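You operate a simulated robot arm through the tools that you are given. There is no shell and no other tool. Be economical: measure what you need, move in short steps, check, and stop when the job is done.

You are at the controls of a simulated robot arm. One attempt, no reset.

TASK
Get the blue mould ready: brush out the dust, then coat its pocket with blue paste and shut it.
Fine: yellow brush for dust, blue brush for paste; stand each back in the cup of its colour. A coat counts when it lies all over at full strength: go over it till it gets no stronger. What is to be rubbed or washed off counts as gone when no trace of it is left.

Only the result counts: the job must be done as asked and must still hold three seconds after the hand-in. Knocking over, shifting, dropping, spilling or breaking anything else fails it.

THE ROBOT
A 7-joint arm with a two-finger parallel gripper on a trunk, on a base that drives. Base frame: it is fixed to the floor where the robot stands at the start and does not move with it; the origin is under the middle of the robot, x ahead of it, y to its left, z up. Units: mm, rad, N and s.
With the tool pointing down near the work surface it reaches from about 280 to 640 mm from the robot's upright axis, wherever it stands. Its first joint turns from -2.897 to 2.897 rad. Places, roughly: blue paste [500, 200, 800]; clear blue cup [500, 0, 800]; clear yellow cup [500, -100, 800]. Payload 1.57 kg.
The TCP is the grasp point between the finger pads, 30 mm short of the fingertips. In the tool frame z runs along the fingers and y along their closing line. The gripper opens to 80 mm. The fingers are 17 mm wide and 12 mm thick; the gripper's body (40 by 82 mm) begins 80 mm behind the TCP.
Orientation is that of the tool frame in the base frame, as a unit quaternion [x, y, z, w]. With the fingers straight down and closing along the base's y, the tool's x points along the base's -x, its y along +y and its z along -z.

THE INTERFACE
- The arm moves only by the tool send_rows. Its argument "steps" is a list of rows, each a list of 2 entries, a list of its own where there are three numbers: the shift along the tool's x, y, z in units of 40 mm (1.0 is 40 mm), then the turn, a rotation vector about the tool's x, y, z in units of 4 degrees (1.0 is 4 degrees). In form: [[[dx, dy, dz], [wx, wy, wz]], ...]. A call has 1 to 20 rows; each row shifts and turns the commanded pose from where the row before left it, along the tool's axes as they then stand. "fingers" is the opening, from 0 (shut) to 1 (fully open), set as the call begins (left out, the last holds). A call with a number of a shift or a turn outside -1 to 1 is refused whole. Each row takes 0.2 s and may step no farther than 50 mm and 0.15 rad from the row before; otherwise, or with a gripper value out of range, the whole call is refused. A pose out of reach is approached as far as the arm can. The call stops where the force on the tool passes 40 N (or 10 N more than at its start, if that is more) or the arm is blocked; 0.2 s more then pass. The fingers move at their own pace (about 72 mm/s each) and stop on an object; they squeeze with about 35 N. The grip force told is the motor's: it shows also when the fingers shut on nothing. Time passes only in rows, and 0.2 s behind the last, so rows that do not move let the fingers close. The reply holds the time, the measured pose of the TCP, the force on the tool along the base axes, the opening and the grip force, in the units named above and with some noise, with the torque about the TCP (base axes, N m) and any sound that the robot's microphone picked up.
- Cameras (640 x 400 px; columns grow to the right, rows downward): "scene" is now at [218, -28.9, 1304.3]; the picture's right is [-0.53, -0.85, 0.00], its down [-0.79, 0.49, -0.36] and it looks along [0.31, -0.19, -0.93] (base axes); focal length 214 px, centre (320, 200). "wrist" rides on the gripper at [72, -7, -122] in the tool frame; the picture's right is [0.09, 1.00, 0.00], its down [-0.84, 0.08, -0.54] and it looks along [-0.54, 0.05, 0.84] (tool axes); focal length 238 px, centre (320, 200). There is no depth. A picture from a camera that has moved, and an enlarged one, comes with that camera's place and axes in the base frame and with its lens.
- camera(camera): a new picture of that camera. No time passes.
- move_column(by): slides the trunk up (or, below 0, down) by that many mm; the arm and the scene camera ride with it, the base frame stays. It gives what a move gives, with no picture.
- drive_base(legs): drives the robot by 1 to 6 legs, each [ahead, left, turn to the left] in mm, mm and rad, along the robot's own axes; the way and the turn of a leg run together, so that a leg with both is an arc; at most 1500 mm and 3.142 rad a leg. The arm and the cameras ride along, it lands a little off, and it stops where it bumps. It gives what a move gives.
- aim_head(pan, tilt): turns the head with the scene camera to pan (to the left, within 1.501 rad either way) and tilt (down, from -0.506 to 1.204), counted from straight ahead of the robot. It gives what a move gives.
- enlarge(camera, box): a new picture of the part [left, top, right, bottom] of that camera's present view, enlarged. No time passes.
- finish_job(): hands the job in; it is judged then, once.

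Work in short steps. Places have to be worked out from the pictures, the camera data and where the tool is seen: move nearer, look again, correct. Check each grasp and each placing, and mend what went wrong. You have 120 turns and 98 pictures in all, those below and enlarged ones among them. Open the gripper and draw the arm clear of the work before you hand the job in, unless the task says otherwise; then end with one line.

The tools are called after "Call:" as name(argument=value, ...) on one line, values as JSON. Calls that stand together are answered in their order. send_rows: Moves the arm, as the interface text tells. Its arguments: {"type":"object","properties":{"steps":{"type":"array"},"fingers":{"type":"number"}},"required":["steps"]} The other tools are called the same way: move_column (by) slides the trunk up or down; drive_base (legs) drives the base; aim_head (pan, tilt) turns the head that bears the scene camera; camera (camera) takes a picture; enlarge (camera, box) takes an enlarged picture of a part of a camera's view; finish_job () hands the job in.

At the start:

```text
t: 0.0
tcp_pos: [499.1, -69.9, 1218.8]
orientation: [-0.002, 0.996, 0.063, -0.056]
contact_force: [-0.2, 0.0, 0.2]
wrist_torque: [0.01, 0.0, 0.01]
width: 80.0
grip_force: 0.0
trunk travel left (down, up): [-564.0, 426.0]
robot x, y, heading: [-0.2, -1.3, -0.001]
head pan, tilt: [-0.555, 1.201]
```

scene: 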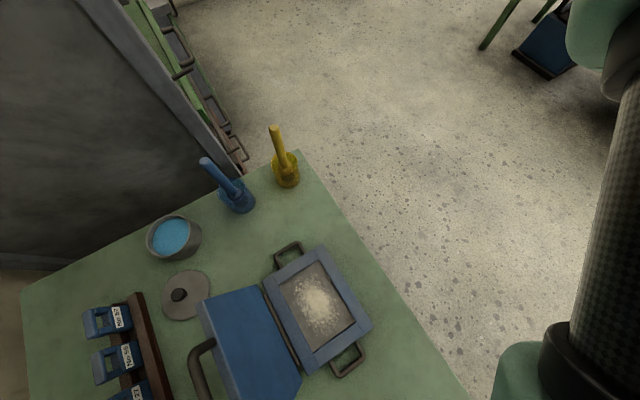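
wrist: 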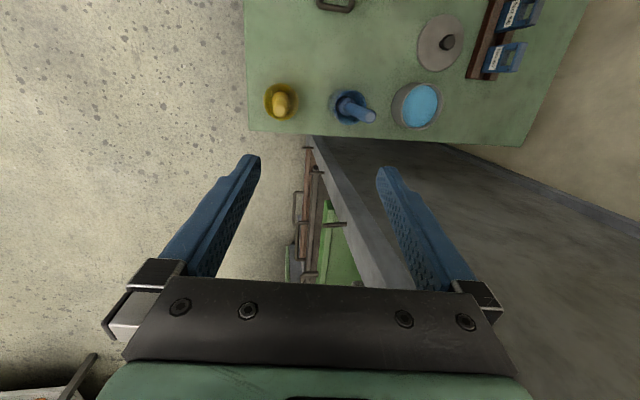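

I'll look around first, to work out where the mould and table lie relative to the robot.

Call:
aim_head(pan=0.3, tilt=1.2)

Call:
camera(camera="scene")

```text
t: 1.2
tcp_pos: [498.4, -68.8, 1217.8]
orientation: [-0.001, 0.996, 0.065, -0.057]
contact_force: [-0.2, 0.6, 0.1]
wrist_torque: [0.0, 0.0, 0.0]
width: 80.1
grip_force: 0.1
trunk travel left (down, up): [-564.0, 426.0]
robot x, y, heading: [-2.5, -1.3, -0.002]
head pan, tilt: [0.3, 1.201]
```

```text
95 pictures are left
camera scene: at [223.9, 17.1, 1304.3], right [0.29, -0.96, 0.0], down [-0.89, -0.27, -0.36], along [0.35, 0.11, -0.93], focal length 214 px, centre (320, 200)
```

scene: 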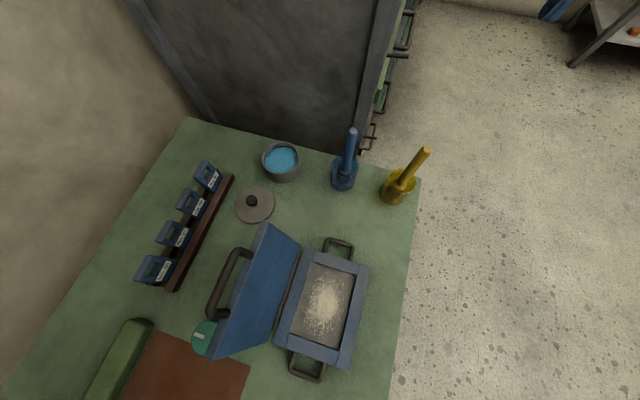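

Mould sits almost under the head (~x 190, y 0). I look sideways to see where the robot itself stands relative to the table.

Call:
aim_head(pan=-1.5, tilt=1.2)

Call:
camera(camera="scene")

Call:
aim_head(pan=1.5, tilt=1.2)

Call:
camera(camera="scene")

```text
t: 3.0
tcp_pos: [498.6, -68.8, 1217.7]
orientation: [-0.002, 0.996, 0.064, -0.056]
contact_force: [-0.9, 0.3, 0.5]
wrist_torque: [0.01, 0.01, -0.02]
width: 79.8
grip_force: 0.1
trunk travel left (down, up): [-564.0, 426.0]
robot x, y, heading: [0.2, -3.8, -0.001]
head pan, tilt: [-1.499, 1.201]
```

```text
94 pictures are left
camera scene: at [174.5, -55.2, 1304.3], right [-1.0, -0.07, 0.0], down [-0.07, 0.93, -0.36], along [0.03, -0.36, -0.93], focal length 214 px, centre (320, 200)
```

scene: 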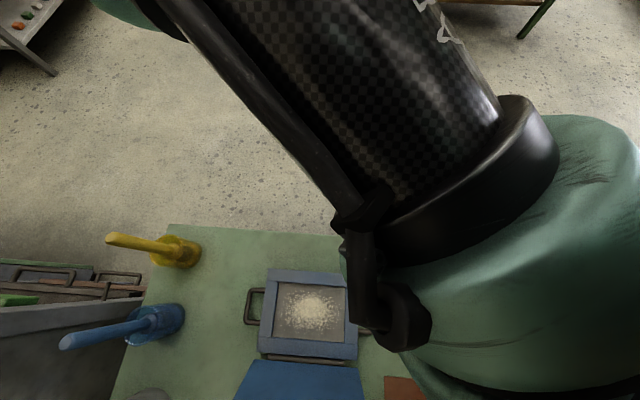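

```text
t: 5.6
tcp_pos: [499.1, -70.1, 1217.5]
orientation: [-0.001, 0.996, 0.065, -0.058]
contact_force: [-0.2, -0.7, 0.2]
wrist_torque: [0.05, 0.03, 0.01]
width: 79.9
grip_force: 0.0
trunk travel left (down, up): [-564.0, 426.0]
robot x, y, heading: [1.1, -3.2, -0.001]
head pan, tilt: [1.499, 1.201]
```

```text
93 pictures are left
camera scene: at [174.5, 56.4, 1304.3], right [1.0, -0.07, 0.0], down [-0.07, -0.93, -0.36], along [0.03, 0.36, -0.93], focal length 214 px, centre (320, 200)
```

scene: 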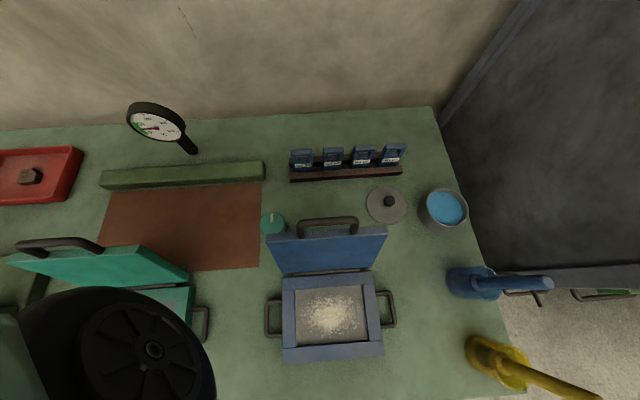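

The arm stands over the table; the mould (x≈190) is too close. I'll stand beside the free long edge (y<-165), facing +y, so that mould, cups and paste are all in reach.

Call:
drive_base(legs=[[0, -390, 0], [0, 0, 1.571]])

Call:
aim_head(pan=0, tilt=1.0)

Call:
camera(camera="scene")

```text
t: 11.8
tcp_pos: [68.6, 110.3, 1216.5]
orientation: [0.705, -0.704, -0.005, 0.086]
contact_force: [0.0, -0.3, 0.3]
wrist_torque: [-0.02, -0.03, 0.01]
width: 80.2
grip_force: 0.1
trunk travel left (down, up): [-564.0, 426.0]
robot x, y, heading: [-0.3, -387.7, 1.572]
head pan, tilt: [1.499, 1.201]
```

```text
t: 13.4
tcp_pos: [69.1, 110.1, 1217.1]
orientation: [0.704, -0.704, -0.005, 0.088]
contact_force: [0.3, -0.5, -1.3]
wrist_torque: [-0.02, -0.01, 0.02]
width: 80.0
grip_force: 0.2
trunk travel left (down, up): [-564.0, 426.0]
robot x, y, heading: [2.1, -390.3, 1.572]
head pan, tilt: [0.0, 1.0]
```

```text
92 pictures are left
camera scene: at [0.8, -147.1, 1316.9], right [1.0, 0.0, 0.0], down [0.0, -0.84, -0.54], along [0.0, 0.54, -0.84], focal length 214 px, centre (320, 200)
```

scene: 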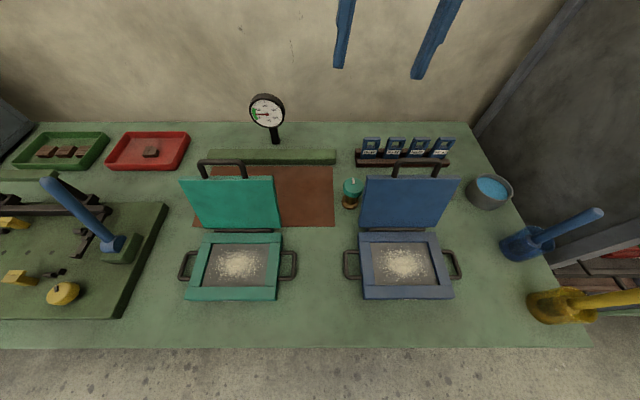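

Clear view now. I drive to the robot's right (+x) by 350.

Call:
drive_base(legs=[[0, -350, 0]])

Call:
camera(camera="scene")

Call:
camera(camera="wrist")

```text
t: 15.7
tcp_pos: [420.7, 109.0, 1218.5]
orientation: [-0.703, 0.705, 0.006, -0.087]
contact_force: [-0.2, 0.3, 0.4]
wrist_torque: [0.03, 0.0, 0.01]
width: 80.0
grip_force: 0.1
trunk travel left (down, up): [-564.0, 426.0]
robot x, y, heading: [346.8, -390.1, 1.561]
head pan, tilt: [0.0, 1.0]
```

```text
91 pictures are left
camera scene: at [350.7, -148.5, 1316.9], right [1.0, -0.01, 0.0], down [-0.01, -0.84, -0.54], along [0.0, 0.54, -0.84], focal length 214 px, centre (320, 200)
```

scene: 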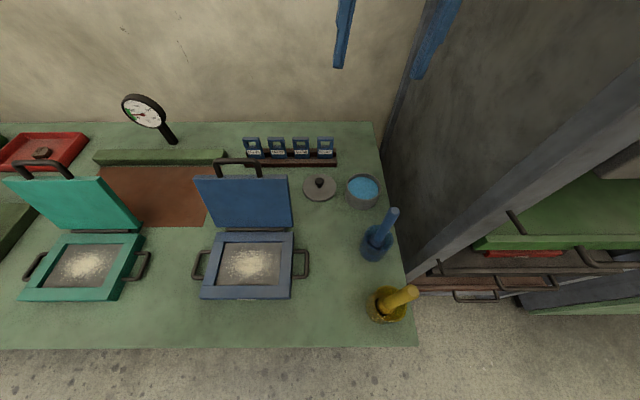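

```text
90 pictures are left
camera wrist: at [443.4, 51.9, 1344.9], right [-0.99, -0.08, 0.14], down [-0.01, 0.89, 0.45], along [-0.16, 0.44, -0.88], focal length 238 px, centre (320, 200)
```

wrist: 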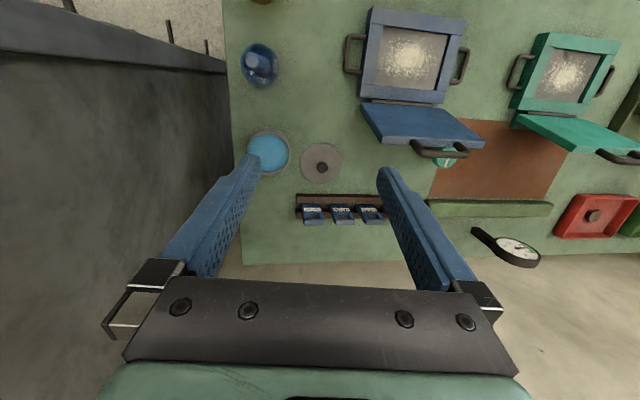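

Enlarging the cups and mould area to see details.

Call:
enlarge(camera="scene", box=[300, 160, 460, 340])

Call:
enlarge(camera="scene", box=[170, 150, 340, 310])

```text
2.22 times, centred on (380, 250) of scene
camera zoom: at [350.7, -148.5, 1316.9], right [1.0, -0.01, 0.0], down [-0.01, -0.84, -0.54], along [0.0, 0.54, -0.84], focal length 477 px, centre (187, 89)
```

zoom: 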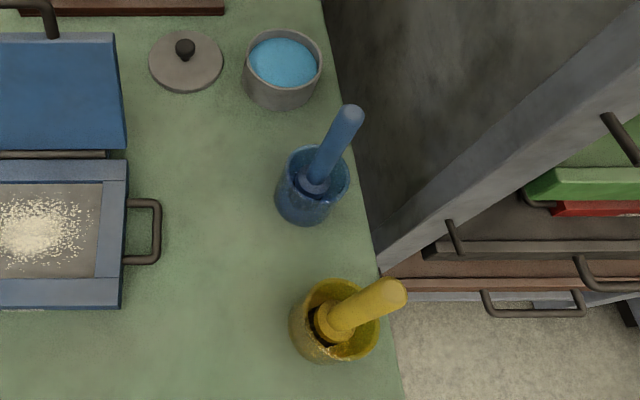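

```text
2.50 times, centred on (255, 230) of scene
camera zoom: at [350.7, -148.5, 1316.9], right [1.0, -0.01, 0.0], down [-0.01, -0.84, -0.54], along [0.0, 0.54, -0.84], focal length 536 px, centre (482, 125)
```

zoom: 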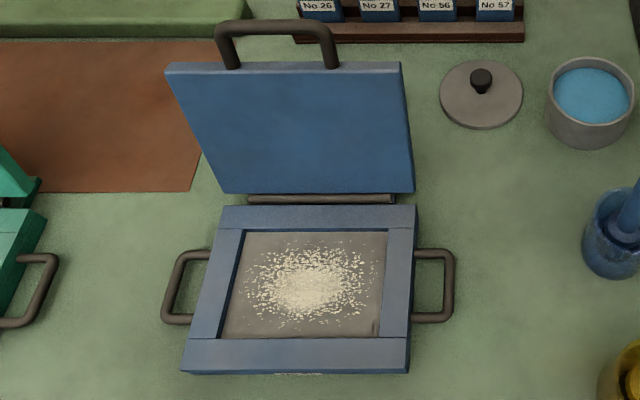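

Places estimated: table z≈793, yellow brush nearly vertical at ≈(480,-94), top z≈990; blue brush ≈(480,36); pocket x 110–252, y −45–56. I straighten the tool and move above the yellow brush.

Call:
send_rows(steps=[[[0, 0, 0], [0.94, -0.82, 0]], [[0, 0, 0], [0.94, -0.82, 0]], [[0.846, -0.246, 0.575], [0, 0, 0]], [[0.846, -0.246, 0.575], [0, 0, 0]], [[0.846, -0.246, 0.575], [0, 0, 0]], [[0.846, -0.246, 0.575], [0, 0, 0]], [[0.846, -0.246, 0.575], [0, 0, 0]], [[0.846, -0.246, 0.575], [0, 0, 0]]], fingers=1)

Call:
camera(camera="wrist")

Call:
camera(camera="scene")

```text
t: 17.5
tcp_pos: [479.3, -97.1, 1080.8]
orientation: [-0.707, 0.707, -0.001, 0.002]
contact_force: [0.2, 0.0, -0.3]
wrist_torque: [0.01, 0.0, -0.02]
width: 80.1
grip_force: 0.1
trunk travel left (down, up): [-564.0, 426.0]
robot x, y, heading: [348.6, -390.6, 1.565]
head pan, tilt: [0.0, 1.0]
```

```text
87 pictures are left
camera wrist: at [484.9, -167.1, 1202.0], right [-1.0, -0.09, 0.0], down [-0.08, 0.84, 0.54], along [-0.05, 0.54, -0.84], focal length 238 px, centre (320, 200)
```

wrist: 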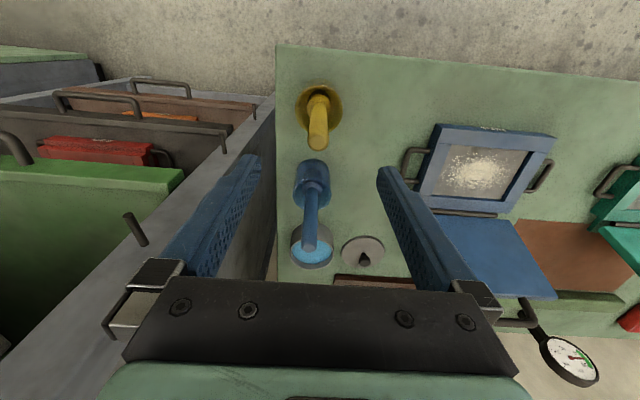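

```text
86 pictures are left
camera scene: at [350.4, -149.0, 1317.0], right [1.0, -0.01, 0.0], down [0.0, -0.84, -0.54], along [0.0, 0.54, -0.84], focal length 214 px, centre (320, 200)
```

scene: 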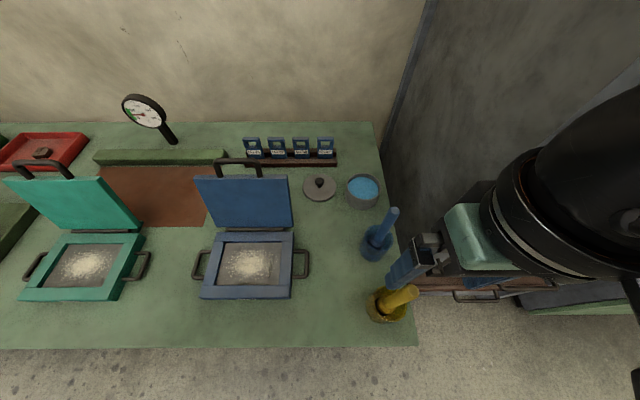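

Yellow handle tip triangulates to ≈(480,-93,990), right beneath the open fingers. I descend to grip height.

Call:
send_rows(steps=[[[-0.05, 0, 0.8], [0, 0, 0]], [[0, 0, 0.8], [0, 0, 0]], [[0, 0, 0.6], [0, 0, 0]]])

Call:
camera(camera="wrist")

Call:
enlarge(camera="scene", box=[340, 220, 460, 340])

```text
t: 18.3
tcp_pos: [479.4, -92.4, 991.4]
orientation: [-0.706, 0.708, 0.0, 0.001]
contact_force: [0.3, -0.1, 0.3]
wrist_torque: [-0.03, 0.01, -0.01]
width: 80.1
grip_force: 0.0
trunk travel left (down, up): [-564.0, 426.0]
robot x, y, heading: [348.3, -387.7, 1.565]
head pan, tilt: [0.0, 1.0]
```

```text
85 pictures are left
camera wrist: at [485.6, -163.8, 1113.1], right [-1.0, -0.09, 0.0], down [-0.08, 0.84, 0.54], along [-0.05, 0.54, -0.84], focal length 238 px, centre (320, 200)
```

wrist: 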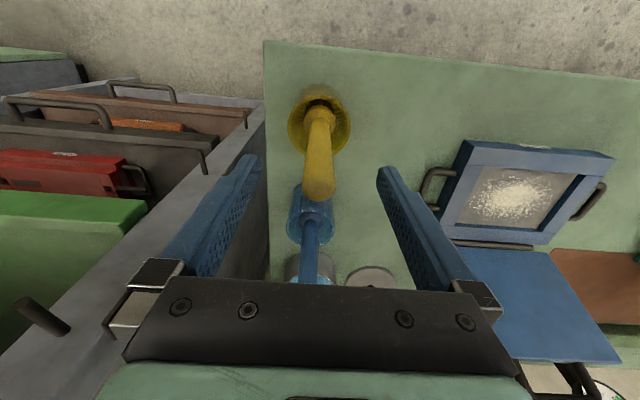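

```text
3.33 times, centred on (400, 280) of scene
camera zoom: at [350.3, -148.5, 1316.9], right [1.0, -0.01, 0.0], down [0.0, -0.84, -0.54], along [0.0, 0.54, -0.84], focal length 715 px, centre (53, -67)
```

zoom: 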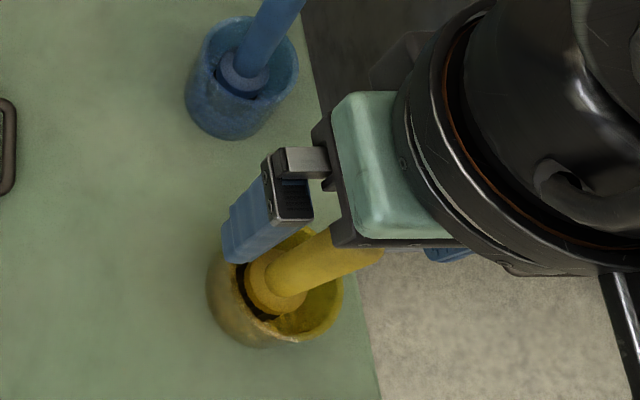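

The handle is between the fingers; I lower 46 mm and close.

Call:
send_rows(steps=[[[0.05, 0, 0.6], [0, 0, 0]], [[0.05, 0, 0.55], [0, 0, 0]]])

Call:
send_rows(steps=[[[0, 0, 0], [0, 0, 0]], [[0, 0, 0], [0, 0, 0]], [[0, 0, 0], [0, 0, 0]], [[0, 0, 0], [0, 0, 0]]], fingers=0)

Call:
camera(camera="wrist")

```text
t: 18.9
tcp_pos: [479.5, -95.9, 944.2]
orientation: [-0.706, 0.708, 0.0, 0.002]
contact_force: [-0.4, 0.7, -0.1]
wrist_torque: [0.0, 0.0, -0.02]
width: 80.2
grip_force: 0.1
trunk travel left (down, up): [-564.0, 426.0]
robot x, y, heading: [350.1, -388.3, 1.564]
head pan, tilt: [0.0, 1.0]
```

```text
t: 19.9
tcp_pos: [479.4, -95.5, 945.7]
orientation: [-0.707, 0.708, 0.0, -0.001]
contact_force: [-0.4, -0.5, -0.3]
wrist_torque: [-0.01, -0.05, -0.01]
width: 18.9
grip_force: 32.9
trunk travel left (down, up): [-564.0, 426.0]
robot x, y, heading: [346.4, -391.6, 1.566]
head pan, tilt: [0.0, 1.0]
```

```text
83 pictures are left
camera wrist: at [485.9, -167.7, 1067.2], right [-1.0, -0.09, 0.0], down [-0.08, 0.84, 0.54], along [-0.05, 0.54, -0.84], focal length 238 px, centre (320, 200)
```

wrist: 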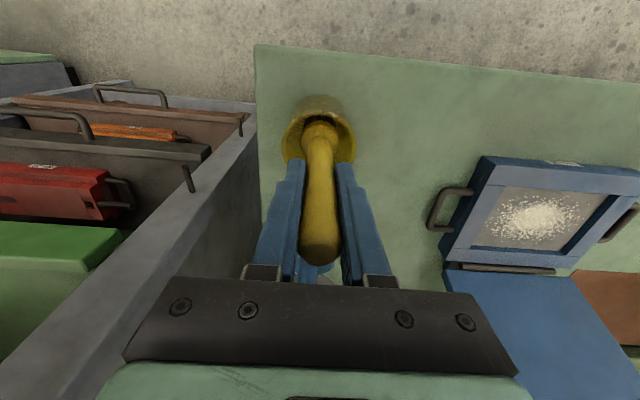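

Held (18.9 mm). I lift it straight out with a small +y drift along its lean.

Call:
send_rows(steps=[[[-0.05, 0, -0.6], [0, 0, 0]], [[-0.05, 0, -0.7], [0, 0, 0]], [[-0.05, 0, -0.7], [0, 0, 0]], [[-0.05, 0, -0.8], [0, 0, 0]], [[0, 0, -0.8], [0, 0, 0]]])

Call:
camera(camera="scene")

Call:
camera(camera="wrist")

```text
t: 21.1
tcp_pos: [477.8, -88.4, 1089.7]
orientation: [-0.706, 0.708, -0.002, -0.001]
contact_force: [0.5, 1.2, -0.8]
wrist_torque: [-0.01, -0.01, -0.02]
width: 18.9
grip_force: 32.9
trunk travel left (down, up): [-564.0, 426.0]
robot x, y, heading: [348.6, -388.1, 1.562]
head pan, tilt: [0.0, 1.0]
```

```text
82 pictures are left
camera scene: at [350.2, -148.5, 1316.8], right [1.0, -0.01, 0.0], down [0.0, -0.84, -0.54], along [0.0, 0.54, -0.84], focal length 214 px, centre (320, 200)
```

scene: 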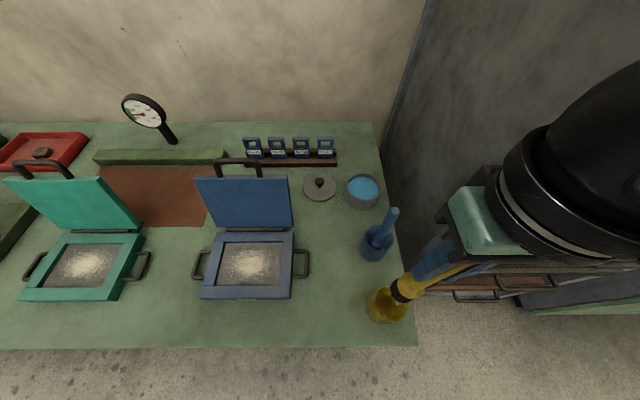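

```text
81 pictures are left
camera wrist: at [484.6, -160.3, 1212.0], right [-1.0, -0.09, 0.0], down [-0.08, 0.84, 0.54], along [-0.05, 0.54, -0.84], focal length 238 px, centre (320, 200)
```

wrist: 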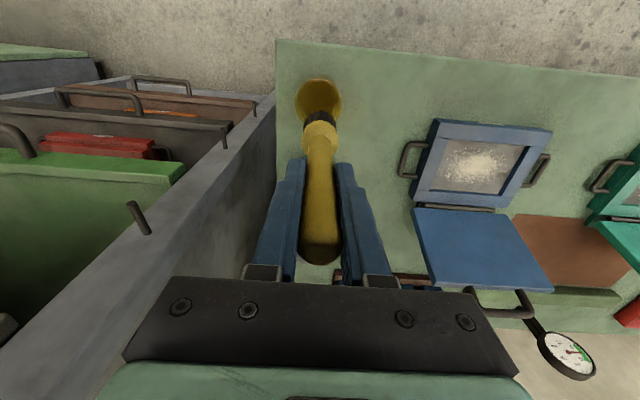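

Brush is held; I zoom to see its bottom and whether it has cleared the cup.

Call:
enlarge(camera="scene", box=[340, 230, 460, 340])

Call:
enlarge(camera="wrist", box=[260, 60, 380, 200])

```text
3.64 times, centred on (400, 285) of scene
camera zoom: at [350.2, -148.5, 1316.8], right [1.0, -0.01, 0.0], down [0.0, -0.84, -0.54], along [0.0, 0.54, -0.84], focal length 780 px, centre (29, -109)
```

zoom: 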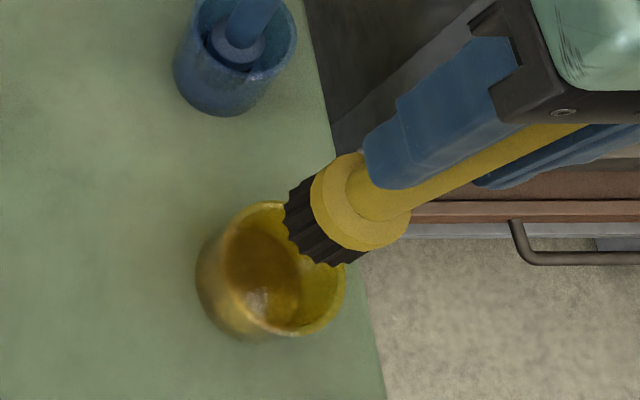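

```text
2.86 times, centred on (320, 130) of wrist
camera zoom: at [484.6, -160.3, 1212.0], right [-1.0, -0.09, 0.0], down [-0.08, 0.84, 0.54], along [-0.05, 0.54, -0.84], focal length 681 px, centre (320, 400)
```

zoom: 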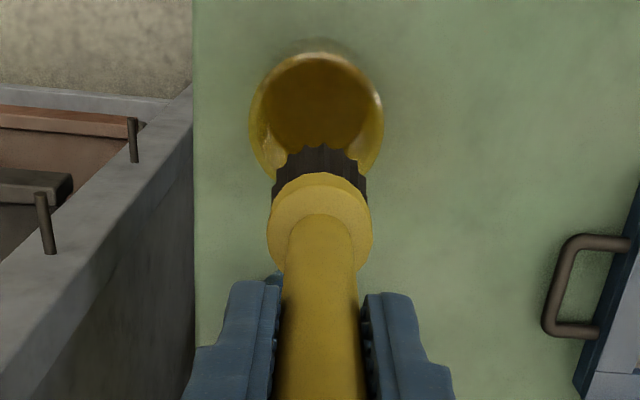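

Bristle bottom works out ≈157 mm below the TCP, centred nearly under it. I carry it to above the pocket centre.

Call:
send_rows(steps=[[[-0.291, 0.928, 0], [0, 0, 0]], [[-0.291, 0.928, 0], [0, 0, 0]], [[-0.291, 0.928, 0], [0, 0, 0]], [[-0.291, 0.928, 0], [0, 0, 0]], [[-0.291, 0.928, 0], [0, 0, 0]], [[-0.291, 0.928, 0], [0, 0, 0]], [[-0.291, 0.928, 0], [0, 0, 0]], [[-0.291, 0.928, 0], [0, 0, 0]], [[0, 0, 0.8], [0, 0, 0]], [[0, 0, 0.7], [0, 0, 0]]])

Call:
camera(camera="wrist")

Call:
enlarge(camera="scene", box=[170, 170, 330, 310])

```text
t: 23.3
tcp_pos: [181.6, 6.2, 1029.5]
orientation: [-0.707, 0.708, 0.0, 0.0]
contact_force: [-0.6, -0.2, -1.3]
wrist_torque: [-0.02, 0.04, 0.01]
width: 18.9
grip_force: 33.4
trunk travel left (down, up): [-564.0, 426.0]
robot x, y, heading: [345.7, -390.7, 1.57]
head pan, tilt: [0.0, 1.0]
```

```text
78 pictures are left
camera wrist: at [188.4, -64.9, 1150.9], right [-1.0, -0.09, 0.0], down [-0.08, 0.84, 0.54], along [-0.05, 0.54, -0.84], focal length 238 px, centre (320, 200)
```

wrist: 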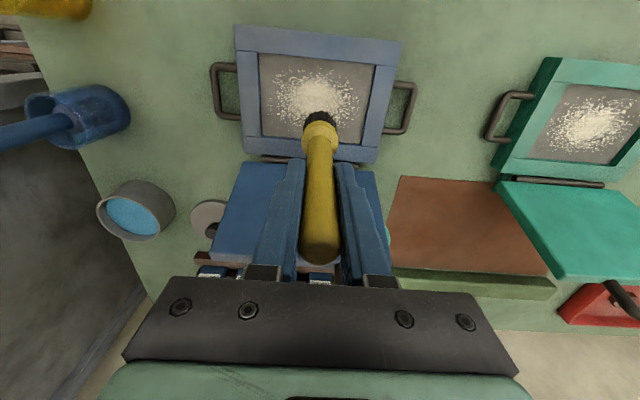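

```text
2.86 times, centred on (250, 240) of scene
camera zoom: at [350.0, -148.2, 1316.8], right [1.0, -0.01, 0.0], down [0.0, -0.84, -0.54], along [0.0, 0.54, -0.84], focal length 613 px, centre (520, 86)
```

zoom: 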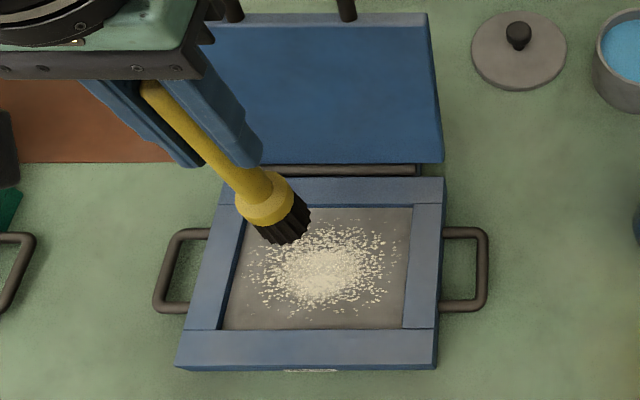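

Bristles hang just above the pocket centre (~872). I go down in small increments watching for contact force.

Call:
send_rows(steps=[[[0, 0, 0.8], [0, 0, 0]], [[0, 0, 0.7], [0, 0, 0]]])

Call:
enlarge(camera="scene", box=[190, 220, 310, 310])

Call:
send_rows(steps=[[[0, 0, 0.1], [0, 0, 0]], [[0, 0, 0.1], [0, 0, 0]]])

```text
t: 23.9
tcp_pos: [182.4, 6.1, 968.6]
orientation: [0.707, -0.707, 0.0, -0.001]
contact_force: [-0.2, 0.6, -0.9]
wrist_torque: [0.0, 0.03, -0.01]
width: 18.9
grip_force: 32.7
trunk travel left (down, up): [-564.0, 426.0]
robot x, y, heading: [348.4, -384.2, 1.563]
head pan, tilt: [0.0, 1.0]
```

```text
4.44 times, centred on (250, 265) of scene
camera zoom: at [350.3, -148.4, 1316.9], right [1.0, -0.01, 0.0], down [0.0, -0.84, -0.54], along [0.0, 0.54, -0.84], focal length 953 px, centre (631, -89)
```

zoom: 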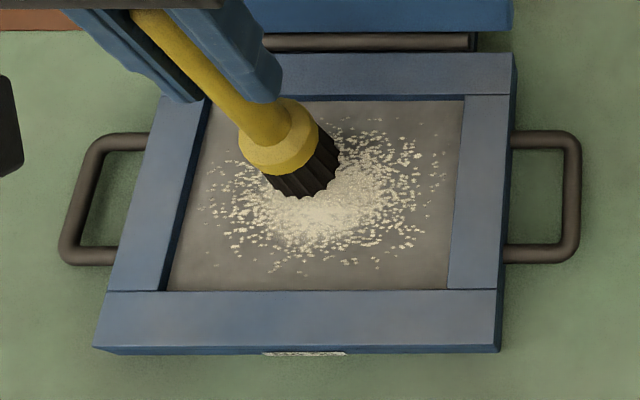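

```text
t: 24.5
tcp_pos: [182.9, 4.1, 962.0]
orientation: [-0.706, 0.708, 0.0, -0.001]
contact_force: [-0.3, 0.2, 0.6]
wrist_torque: [0.01, 0.03, 0.03]
width: 18.9
grip_force: 33.2
trunk travel left (down, up): [-564.0, 426.0]
robot x, y, heading: [350.7, -388.6, 1.567]
head pan, tilt: [0.0, 1.0]
```

Still no contact; continue in small steps.

Call:
send_rows(steps=[[[0, 0, 0.1], [0, 0, 0]]])

Call:
send_rows(steps=[[[0, 0, 0.1], [0, 0, 0]]])

Call:
enlarge(camera="scene", box=[190, 220, 310, 310])

```text
t: 24.9
tcp_pos: [182.3, 6.0, 958.3]
orientation: [-0.707, 0.707, 0.001, 0.001]
contact_force: [0.2, -0.8, 4.9]
wrist_torque: [-0.05, -0.24, 0.01]
width: 19.0
grip_force: 32.9
trunk travel left (down, up): [-564.0, 426.0]
robot x, y, heading: [349.8, -390.3, 1.568]
head pan, tilt: [0.0, 1.0]
```

```text
t: 25.3
tcp_pos: [183.2, 5.3, 957.7]
orientation: [-0.706, 0.708, 0.004, 0.002]
contact_force: [2.9, -3.6, 40.6]
wrist_torque: [-0.46, -0.56, 0.0]
width: 19.0
grip_force: 33.0
trunk travel left (down, up): [-564.0, 426.0]
robot x, y, heading: [350.8, -387.8, 1.566]
head pan, tilt: [0.0, 1.0]
```

```text
4.44 times, centred on (250, 265) of scene
camera zoom: at [351.6, -151.4, 1318.3], right [1.0, -0.01, 0.0], down [-0.01, -0.84, -0.54], along [0.0, 0.54, -0.84], focal length 953 px, centre (631, -89)
```

zoom: 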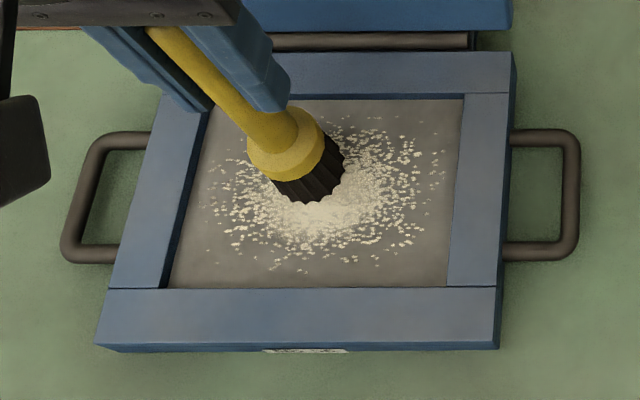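

Contact at TCP z≈958; I ease to a light press (~8 N) and start raster sweeping with wide coverage in the back half.

Call:
send_rows(steps=[[[0, 0, -0.085], [0, 0, 0]], [[0, -0.84, 0], [0, 0, 0]], [[0, -0.84, 0], [0, 0, 0]], [[0, 0.744, 0], [0, 0, 0]], [[0, 0.744, 0], [0, 0, 0]], [[0, 0.744, 0], [0, 0, 0]], [[0, 0.744, 0], [0, 0, 0]]])

Call:
enlarge(camera="scene", box=[190, 220, 310, 310])

```text
t: 26.9
tcp_pos: [134.4, 3.7, 956.6]
orientation: [-0.706, 0.708, -0.003, 0.003]
contact_force: [15.0, -1.6, 5.8]
wrist_torque: [-0.12, -1.82, 0.03]
width: 19.3
grip_force: 33.7
trunk travel left (down, up): [-564.0, 426.0]
robot x, y, heading: [347.5, -385.0, 1.566]
head pan, tilt: [0.0, 1.0]
```

```text
4.44 times, centred on (250, 265) of scene
camera zoom: at [352.7, -149.4, 1316.9], right [1.0, -0.01, 0.0], down [-0.01, -0.84, -0.54], along [0.0, 0.54, -0.84], focal length 953 px, centre (631, -89)
```

zoom: 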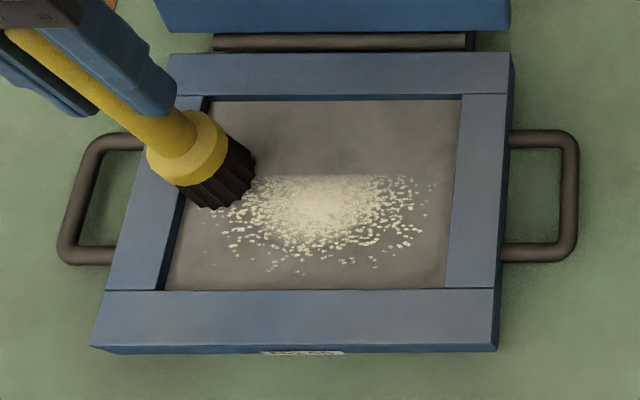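

Dust goes cleanly. Left wall felt at TCP x≈134, so I stay within 138–246 and sweep toward −y in 12 mm lines.

Call:
send_rows(steps=[[[0, -0.15, 0], [0, 0, 0]], [[0.3, 0, 0], [0, 0, 0]], [[0, -0.67, 0], [0, 0, 0]], [[0, -0.67, 0], [0, 0, 0]], [[0, -0.67, 0], [0, 0, 0]], [[0, -0.67, 0], [0, 0, 0]], [[0.3, 0, 0], [0, 0, 0]], [[0, 0.67, 0], [0, 0, 0]], [[0, 0.67, 0], [0, 0, 0]], [[0, 0.67, 0], [0, 0, 0]], [[0, 0.67, 0], [0, 0, 0]]])

Call:
enlarge(camera="scene", box=[190, 220, 310, 310])

```text
t: 29.3
tcp_pos: [137.4, -19.4, 956.3]
orientation: [-0.707, 0.708, -0.001, 0.0]
contact_force: [8.7, -0.8, 8.2]
wrist_torque: [0.08, -0.97, 0.0]
width: 18.9
grip_force: 33.3
trunk travel left (down, up): [-564.0, 426.0]
robot x, y, heading: [352.8, -388.6, 1.563]
head pan, tilt: [0.0, 1.0]
```

```text
4.44 times, centred on (250, 265) of scene
camera zoom: at [351.2, -149.2, 1317.1], right [1.0, -0.01, 0.0], down [-0.01, -0.84, -0.54], along [0.0, 0.54, -0.84], focal length 953 px, centre (631, -89)
```

zoom: 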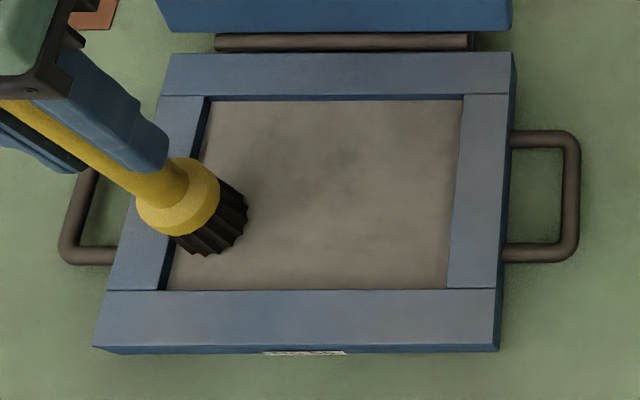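

Nearly clean already. I sweep the front line and the back part for completeness.

Call:
send_rows(steps=[[[0, -0.03, 0], [0, 0, 0]], [[0.29, 0, 0], [0, 0, 0]], [[0, -0.67, 0], [0, 0, 0]], [[0, -0.67, 0], [0, 0, 0]], [[0, -0.67, 0], [0, 0, 0]], [[0, -0.67, 0], [0, 0, 0]], [[-0.6, 0, 0], [0, 0, 0]], [[-0.6, 0, 0], [0, 0, 0]], [[0, 0.67, 0], [0, 0, 0]], [[0, 0.67, 0], [0, 0, 0]], [[0, 0.67, 0], [0, 0, 0]], [[0, 0.67, 0], [0, 0, 0]], [[-0.35, 0, 0], [0, 0, 0]], [[0, -0.67, 0], [0, 0, 0]], [[0, -0.67, 0], [0, 0, 0]], [[0, -0.67, 0], [0, 0, 0]], [[0, -0.67, 0], [0, 0, 0]]])

Call:
send_rows(steps=[[[-0.25, 0, 0], [0, 0, 0]], [[0, 0.67, 0], [0, 0, 0]], [[0, 0.67, 0], [0, 0, 0]], [[0, 0.67, 0], [0, 0, 0]], [[0, 0.67, 0], [0, 0, 0]]])

Call:
enlarge(camera="scene", box=[190, 220, 310, 310])

```text
t: 32.9
tcp_pos: [244.5, 29.4, 957.8]
orientation: [-0.707, 0.707, 0.0, -0.001]
contact_force: [-8.1, -7.5, 2.9]
wrist_torque: [-0.79, 1.12, 0.04]
width: 19.2
grip_force: 32.2
trunk travel left (down, up): [-564.0, 426.0]
robot x, y, heading: [349.3, -391.3, 1.566]
head pan, tilt: [0.0, 1.0]
```

```text
t: 34.1
tcp_pos: [136.6, 40.4, 956.5]
orientation: [-0.707, 0.708, 0.0, 0.001]
contact_force: [7.1, -7.0, 1.9]
wrist_torque: [-0.94, -0.87, -0.04]
width: 19.0
grip_force: 33.4
trunk travel left (down, up): [-564.0, 426.0]
robot x, y, heading: [352.2, -389.1, 1.569]
head pan, tilt: [0.0, 1.0]
```

```text
4.44 times, centred on (250, 265) of scene
camera zoom: at [350.5, -149.4, 1317.1], right [1.0, -0.01, 0.0], down [0.0, -0.84, -0.54], along [0.0, 0.54, -0.84], focal length 953 px, centre (631, -89)
```

zoom: 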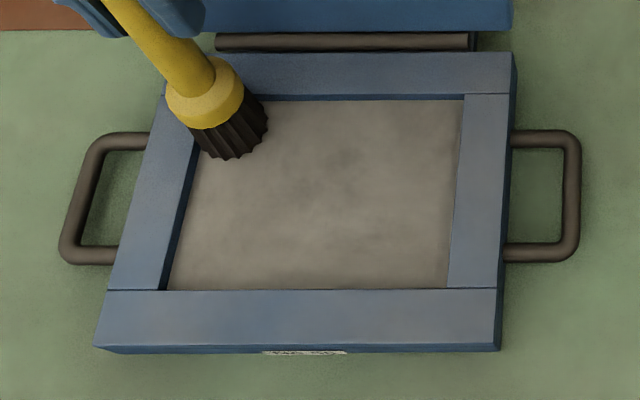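

Pocket appears clean. I lift and inspect closely from the wrist.

Call:
send_rows(steps=[[[0.1, -0.1, -0.3], [0, 0, 0]], [[0, 0, -0.9], [0, 0, 0]], [[0, 0, -0.9], [0, 0, 0]], [[0, 0, -0.9], [0, 0, 0]], [[0, -0.9, -0.3], [0, 0, 0]], [[0.9, -0.7, 0], [0, 0, 0]]])

Call:
enlarge(camera="wrist", box=[200, 0, 440, 200])

Call:
enlarge(camera="scene", box=[200, 225, 300, 305])

```text
t: 35.5
tcp_pos: [204.8, 0.8, 1088.3]
orientation: [-0.706, 0.709, 0.0, 0.0]
contact_force: [-0.4, 0.7, 0.9]
wrist_torque: [0.0, 0.0, 0.03]
width: 18.6
grip_force: 33.1
trunk travel left (down, up): [-564.0, 426.0]
robot x, y, heading: [347.5, -387.4, 1.564]
head pan, tilt: [0.0, 1.0]
```

```text
2.00 times, centred on (320, 100) of wrist
camera zoom: at [211.8, -70.9, 1210.8], right [-1.0, -0.09, 0.0], down [-0.08, 0.84, 0.54], along [-0.05, 0.54, -0.84], focal length 477 px, centre (320, 400)
```

zoom: 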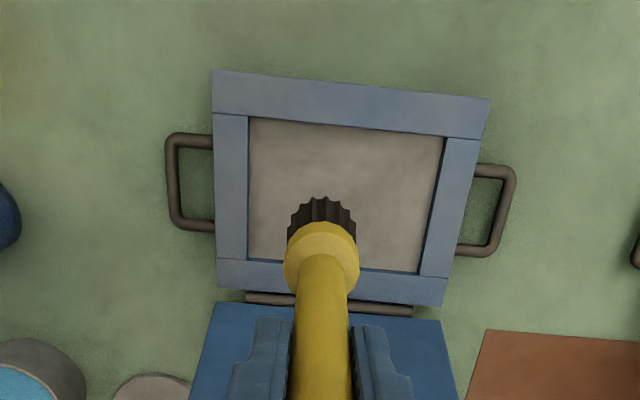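

```text
5.00 times, centred on (250, 265) of scene
camera zoom: at [350.6, -149.2, 1317.0], right [1.0, -0.01, 0.0], down [0.0, -0.84, -0.54], along [0.0, 0.54, -0.84], focal length 1072 px, centre (670, -125)
```

zoom: 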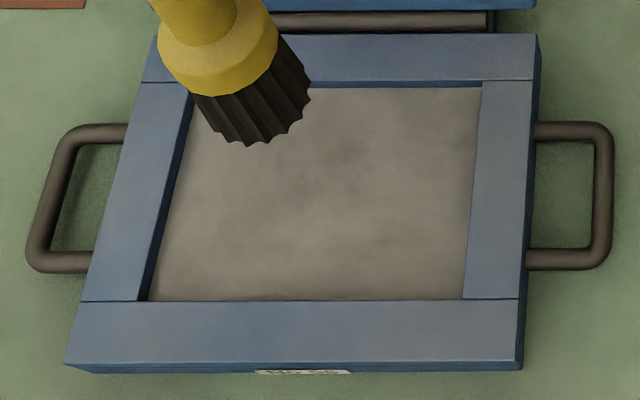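

No trace of dust left. I carry the yellow brush back above its cup and check the alignment.

Call:
send_rows(steps=[[[0.279, -0.854, 0], [0, 0, 0]], [[0.279, -0.854, 0], [0, 0, 0]], [[0.279, -0.854, 0], [0, 0, 0]], [[0.279, -0.854, 0], [0, 0, 0]], [[0.279, -0.854, 0], [0, 0, 0]], [[0.279, -0.854, 0], [0, 0, 0]], [[0.279, -0.854, 0], [0, 0, 0]], [[0.279, -0.854, 0], [0, 0, 0]], [[0, 0, 0], [0, 0, 0]]])

Call:
enlarge(camera="scene", box=[340, 230, 460, 340])

Call:
enlarge(camera="wrist", box=[260, 60, 380, 200])

```text
t: 37.5
tcp_pos: [480.3, -88.6, 1087.0]
orientation: [-0.706, 0.708, 0.0, 0.0]
contact_force: [0.6, 0.9, -0.5]
wrist_torque: [0.02, -0.02, 0.03]
width: 19.2
grip_force: 33.1
trunk travel left (down, up): [-564.0, 426.0]
robot x, y, heading: [347.3, -390.1, 1.565]
head pan, tilt: [0.0, 1.0]
```

```text
3.64 times, centred on (400, 285) of scene
camera zoom: at [350.1, -148.2, 1316.8], right [1.0, -0.01, 0.0], down [0.0, -0.84, -0.54], along [0.0, 0.54, -0.84], focal length 780 px, centre (29, -109)
```

zoom: 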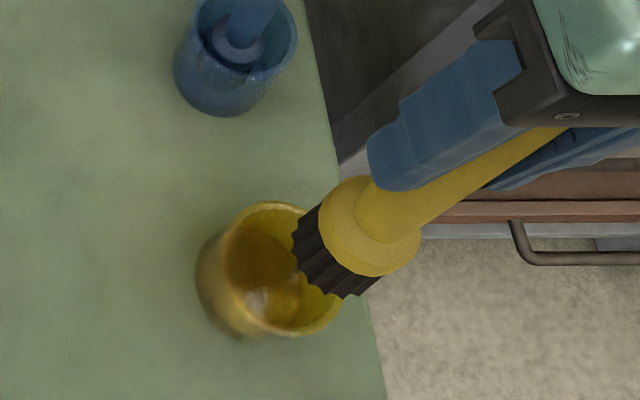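

```text
2.86 times, centred on (320, 130) of wrist
camera zoom: at [485.8, -160.3, 1210.6], right [-1.0, -0.09, 0.0], down [-0.08, 0.84, 0.54], along [-0.05, 0.54, -0.84], focal length 681 px, centre (320, 400)
```

zoom: 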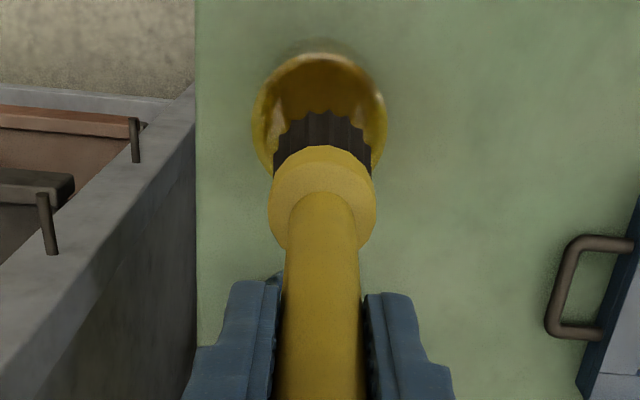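

The brush pivoted in the grip, bottom ~13 mm toward −y. I tilt the tool 5.3° about base x to restore the brush's original lean, then check.

Call:
send_rows(steps=[[[0, 0, 0], [0, -0.67, 0]], [[0.0, 0.03, 0], [0, -0.67, 0]], [[0, 0, 0], [0, 0, 0]]])

Call:
enlarge(camera="scene", box=[340, 230, 460, 340])

```text
t: 38.3
tcp_pos: [478.5, -88.1, 1088.1]
orientation: [-0.705, 0.707, 0.033, 0.035]
contact_force: [-0.1, 0.9, -0.1]
wrist_torque: [0.01, 0.02, 0.0]
width: 19.1
grip_force: 33.1
trunk travel left (down, up): [-564.0, 426.0]
robot x, y, heading: [346.0, -385.4, 1.566]
head pan, tilt: [0.0, 1.0]
```

```text
3.64 times, centred on (400, 285) of scene
camera zoom: at [350.3, -148.4, 1316.8], right [1.0, -0.01, 0.0], down [0.0, -0.84, -0.54], along [0.0, 0.54, -0.84], focal length 780 px, centre (29, -109)
```

zoom: 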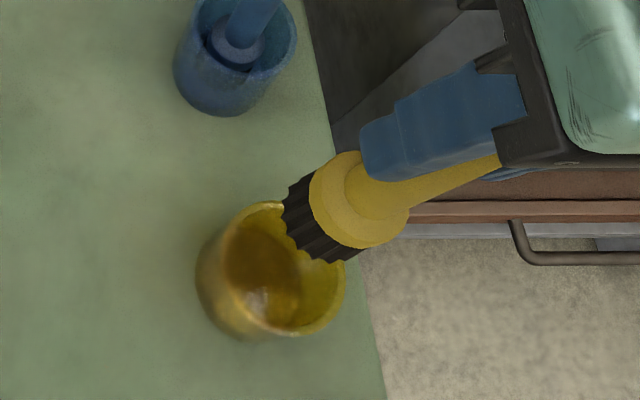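

Same attitude as when it came out. I lower along the reverse path to just above the seat.

Call:
send_rows(steps=[[[0.1, 0, 0.7], [0, 0, 0]], [[0.1, 0, 0.7], [0, 0, 0]], [[0.1, 0, 0.7], [0, 0, 0]], [[0.1, 0, 0.7], [0, 0, 0]], [[0.1, 0, 0.6], [0, 0, 0]], [[0, 0, 0], [0, 0, 0]]])

Call:
enlarge(camera="scene", box=[340, 230, 460, 340])

```text
t: 39.7
tcp_pos: [478.6, -95.1, 952.2]
orientation: [-0.706, 0.707, 0.032, 0.034]
contact_force: [0.1, -0.2, -0.5]
wrist_torque: [0.0, -0.04, 0.06]
width: 19.1
grip_force: 33.2
trunk travel left (down, up): [-564.0, 426.0]
robot x, y, heading: [346.7, -386.8, 1.566]
head pan, tilt: [0.0, 1.0]
```

```text
3.64 times, centred on (400, 285) of scene
camera zoom: at [350.3, -148.4, 1316.9], right [1.0, -0.01, 0.0], down [0.0, -0.84, -0.54], along [0.0, 0.54, -0.84], focal length 780 px, centre (29, -109)
```

zoom: 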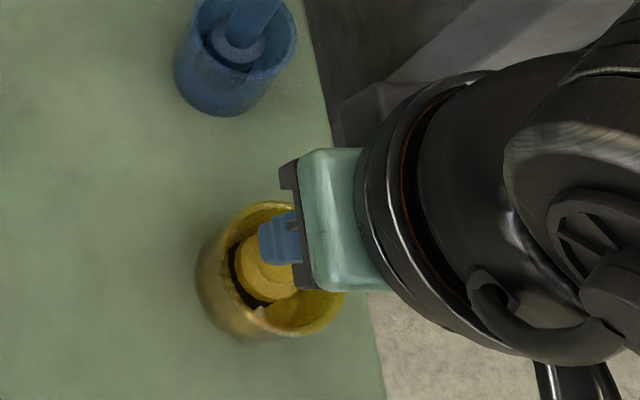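

Brush is inside; lower the last few mm gently.

Call:
send_rows(steps=[[[0.005, 0, 0.06], [0, 0, 0]], [[0.005, 0, 0.05], [0, 0, 0]], [[0, 0, 0], [0, 0, 0]]])

Call:
send_rows(steps=[[[0.004, 0, 0.05], [0, 0, 0]], [[0, 0, 0], [0, 0, 0]]])

```text
t: 40.5
tcp_pos: [477.5, -94.7, 946.5]
orientation: [-0.706, 0.707, 0.033, 0.033]
contact_force: [-0.5, 0.2, 0.4]
wrist_torque: [0.04, 0.01, -0.01]
width: 19.3
grip_force: 32.9
trunk travel left (down, up): [-564.0, 426.0]
robot x, y, heading: [345.6, -386.6, 1.566]
head pan, tilt: [0.0, 1.0]
```

```text
t: 41.1
tcp_pos: [478.5, -95.0, 945.6]
orientation: [-0.706, 0.707, 0.033, 0.034]
contact_force: [-0.1, -0.8, 1.2]
wrist_torque: [0.01, -0.14, 0.0]
width: 18.9
grip_force: 33.3
trunk travel left (down, up): [-564.0, 426.0]
robot x, y, heading: [348.0, -388.0, 1.566]
head pan, tilt: [0.0, 1.0]
```

Bottom just touching. I release and rise along the tool axis.

Call:
send_rows(steps=[[[0, 0, 0], [0, 0, 0]], [[0, 0, 0], [0, 0, 0]], [[0, 0, 0], [0, 0, 0]]], fingers=1)

Call:
send_rows(steps=[[[0, 0, -0.8], [0, 0, 0]], [[0, 0, -0.9], [0, 0, 0]], [[0, 0, -0.9], [0, 0.67, 0]], [[0, 0, -0.9], [0, 0.67, 0]]])

Call:
camera(camera="wrist")

Call:
enlarge(camera="scene", box=[340, 160, 460, 340])

```text
t: 41.9
tcp_pos: [477.7, -95.6, 946.2]
orientation: [-0.706, 0.707, 0.033, 0.033]
contact_force: [0.5, 0.0, -0.1]
wrist_torque: [-0.02, -0.01, 0.01]
width: 79.9
grip_force: 0.1
trunk travel left (down, up): [-564.0, 426.0]
robot x, y, heading: [347.1, -389.6, 1.569]
head pan, tilt: [0.0, 1.0]
```

```text
t: 42.9
tcp_pos: [477.5, -107.9, 1085.2]
orientation: [-0.707, 0.707, -0.001, 0.0]
contact_force: [-0.4, 0.4, 0.0]
wrist_torque: [-0.03, 0.0, 0.02]
width: 80.0
grip_force: 0.0
trunk travel left (down, up): [-564.0, 426.0]
robot x, y, heading: [348.0, -387.8, 1.564]
head pan, tilt: [0.0, 1.0]
```

```text
65 pictures are left
camera wrist: at [484.2, -178.8, 1207.1], right [-1.0, -0.09, 0.0], down [-0.08, 0.84, 0.54], along [-0.05, 0.54, -0.84], focal length 238 px, centre (320, 200)
```

wrist: 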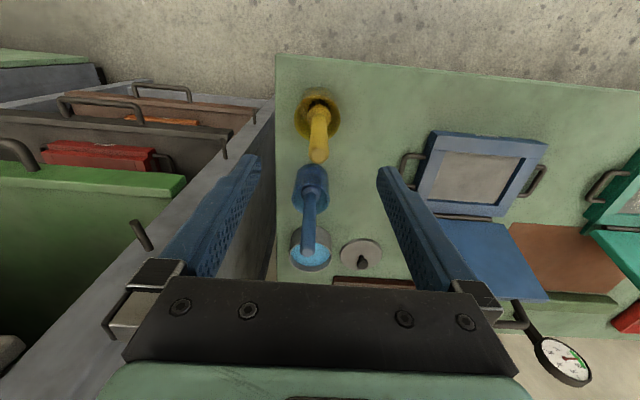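

```text
2.22 times, centred on (400, 250) of scene
camera zoom: at [350.2, -148.4, 1316.8], right [1.0, -0.01, 0.0], down [0.0, -0.84, -0.54], along [0.0, 0.54, -0.84], focal length 477 px, centre (142, 89)
```

zoom: 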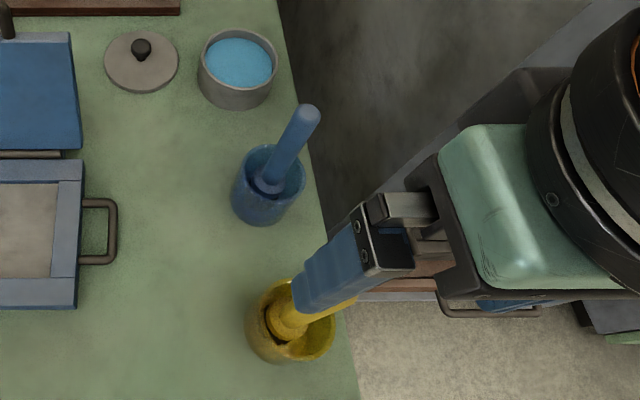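

Yellow brush stands in its cup. Now above the blue brush at ≈(479,35) and partly down.

Call:
send_rows(steps=[[[-0.9, -0.02, 0], [0, 0, 0]], [[-0.9, -0.02, 0], [0, 0, 0]], [[-0.9, 0, 0], [0, 0, 0]], [[-0.85, 0, 0], [0, 0, 0]], [[0, 0, 0.8], [0, 0, 0]], [[0, 0, 0.8], [0, 0, 0]], [[0, 0, 0.7], [0, 0, 0]]])

Call:
camera(camera="wrist")

```text
t: 44.5
tcp_pos: [479.3, 34.3, 993.3]
orientation: [-0.707, 0.708, 0.0, 0.0]
contact_force: [-0.3, -0.7, 0.5]
wrist_torque: [0.0, -0.03, 0.02]
width: 79.9
grip_force: 0.1
trunk travel left (down, up): [-564.0, 426.0]
robot x, y, heading: [345.2, -390.4, 1.562]
head pan, tilt: [0.0, 1.0]
```

```text
63 pictures are left
camera wrist: at [486.1, -36.7, 1113.9], right [-1.0, -0.09, 0.0], down [-0.08, 0.84, 0.54], along [-0.05, 0.54, -0.84], focal length 238 px, centre (320, 200)
```

wrist: 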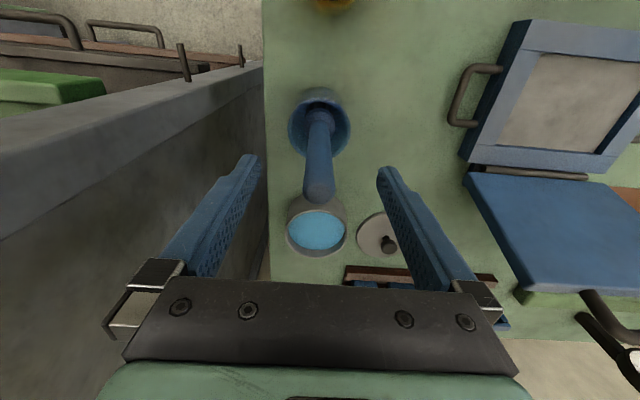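

Handle is centred between the fingers. Lower 48 mm, close.

Call:
send_rows(steps=[[[0.03, 0, 0.6], [0, 0, 0]], [[0.03, 0, 0.6], [0, 0, 0]]])

Call:
send_rows(steps=[[[0, 0, 0], [0, 0, 0]], [[0, 0, 0], [0, 0, 0]], [[0, 0, 0], [0, 0, 0]], [[0, 0, 0], [0, 0, 0]]], fingers=0)

Call:
send_rows(steps=[[[-0.05, 0, -0.6], [0, 0, 0]], [[-0.05, 0, -0.7], [0, 0, 0]], [[-0.05, 0, -0.7], [0, 0, 0]], [[-0.05, 0, -0.8], [0, 0, 0]], [[0, 0, -0.8], [0, 0, 0]]])

Call:
camera(camera="wrist")

Call:
enlarge(camera="scene", box=[330, 150, 450, 270])

```text
t: 45.1
tcp_pos: [479.9, 32.2, 944.1]
orientation: [-0.707, 0.707, -0.002, 0.001]
contact_force: [-0.7, -0.8, -0.1]
wrist_torque: [0.01, -0.02, -0.01]
width: 80.1
grip_force: 0.1
trunk travel left (down, up): [-564.0, 426.0]
robot x, y, heading: [347.6, -390.0, 1.566]
head pan, tilt: [0.0, 1.0]
```

```text
t: 46.1
tcp_pos: [479.7, 31.6, 943.6]
orientation: [-0.707, 0.707, -0.001, 0.0]
contact_force: [-0.2, 0.6, 1.0]
wrist_torque: [0.02, 0.0, 0.02]
width: 19.1
grip_force: 33.1
trunk travel left (down, up): [-564.0, 426.0]
robot x, y, heading: [349.7, -389.4, 1.567]
head pan, tilt: [0.0, 1.0]
```

```text
t: 47.3
tcp_pos: [478.3, 41.1, 1088.6]
orientation: [-0.706, 0.708, -0.001, 0.0]
contact_force: [0.0, 0.5, -0.9]
wrist_torque: [0.0, 0.0, 0.02]
width: 18.9
grip_force: 33.5
trunk travel left (down, up): [-564.0, 426.0]
robot x, y, heading: [347.1, -388.5, 1.568]
head pan, tilt: [0.0, 1.0]
```

```text
62 pictures are left
camera wrist: at [484.8, -31.2, 1210.6], right [-1.0, -0.09, 0.0], down [-0.08, 0.84, 0.54], along [-0.05, 0.54, -0.84], focal length 238 px, centre (320, 200)
```

wrist: 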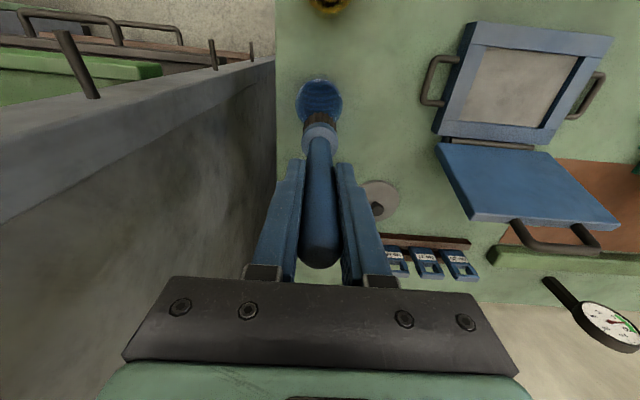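

```text
3.33 times, centred on (390, 210) of scene
camera zoom: at [350.2, -148.6, 1316.9], right [1.0, -0.01, 0.0], down [0.0, -0.84, -0.54], along [0.0, 0.54, -0.84], focal length 715 px, centre (87, 167)
```

zoom: 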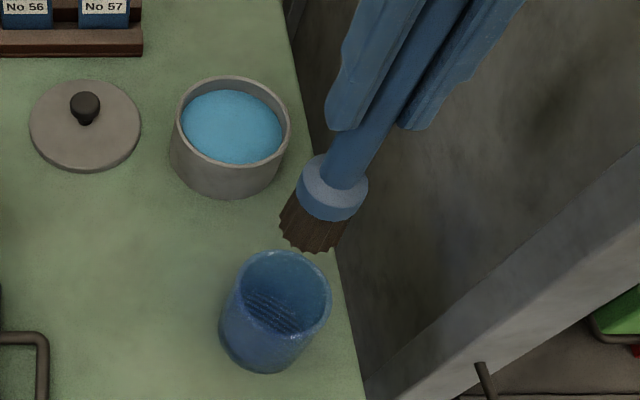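

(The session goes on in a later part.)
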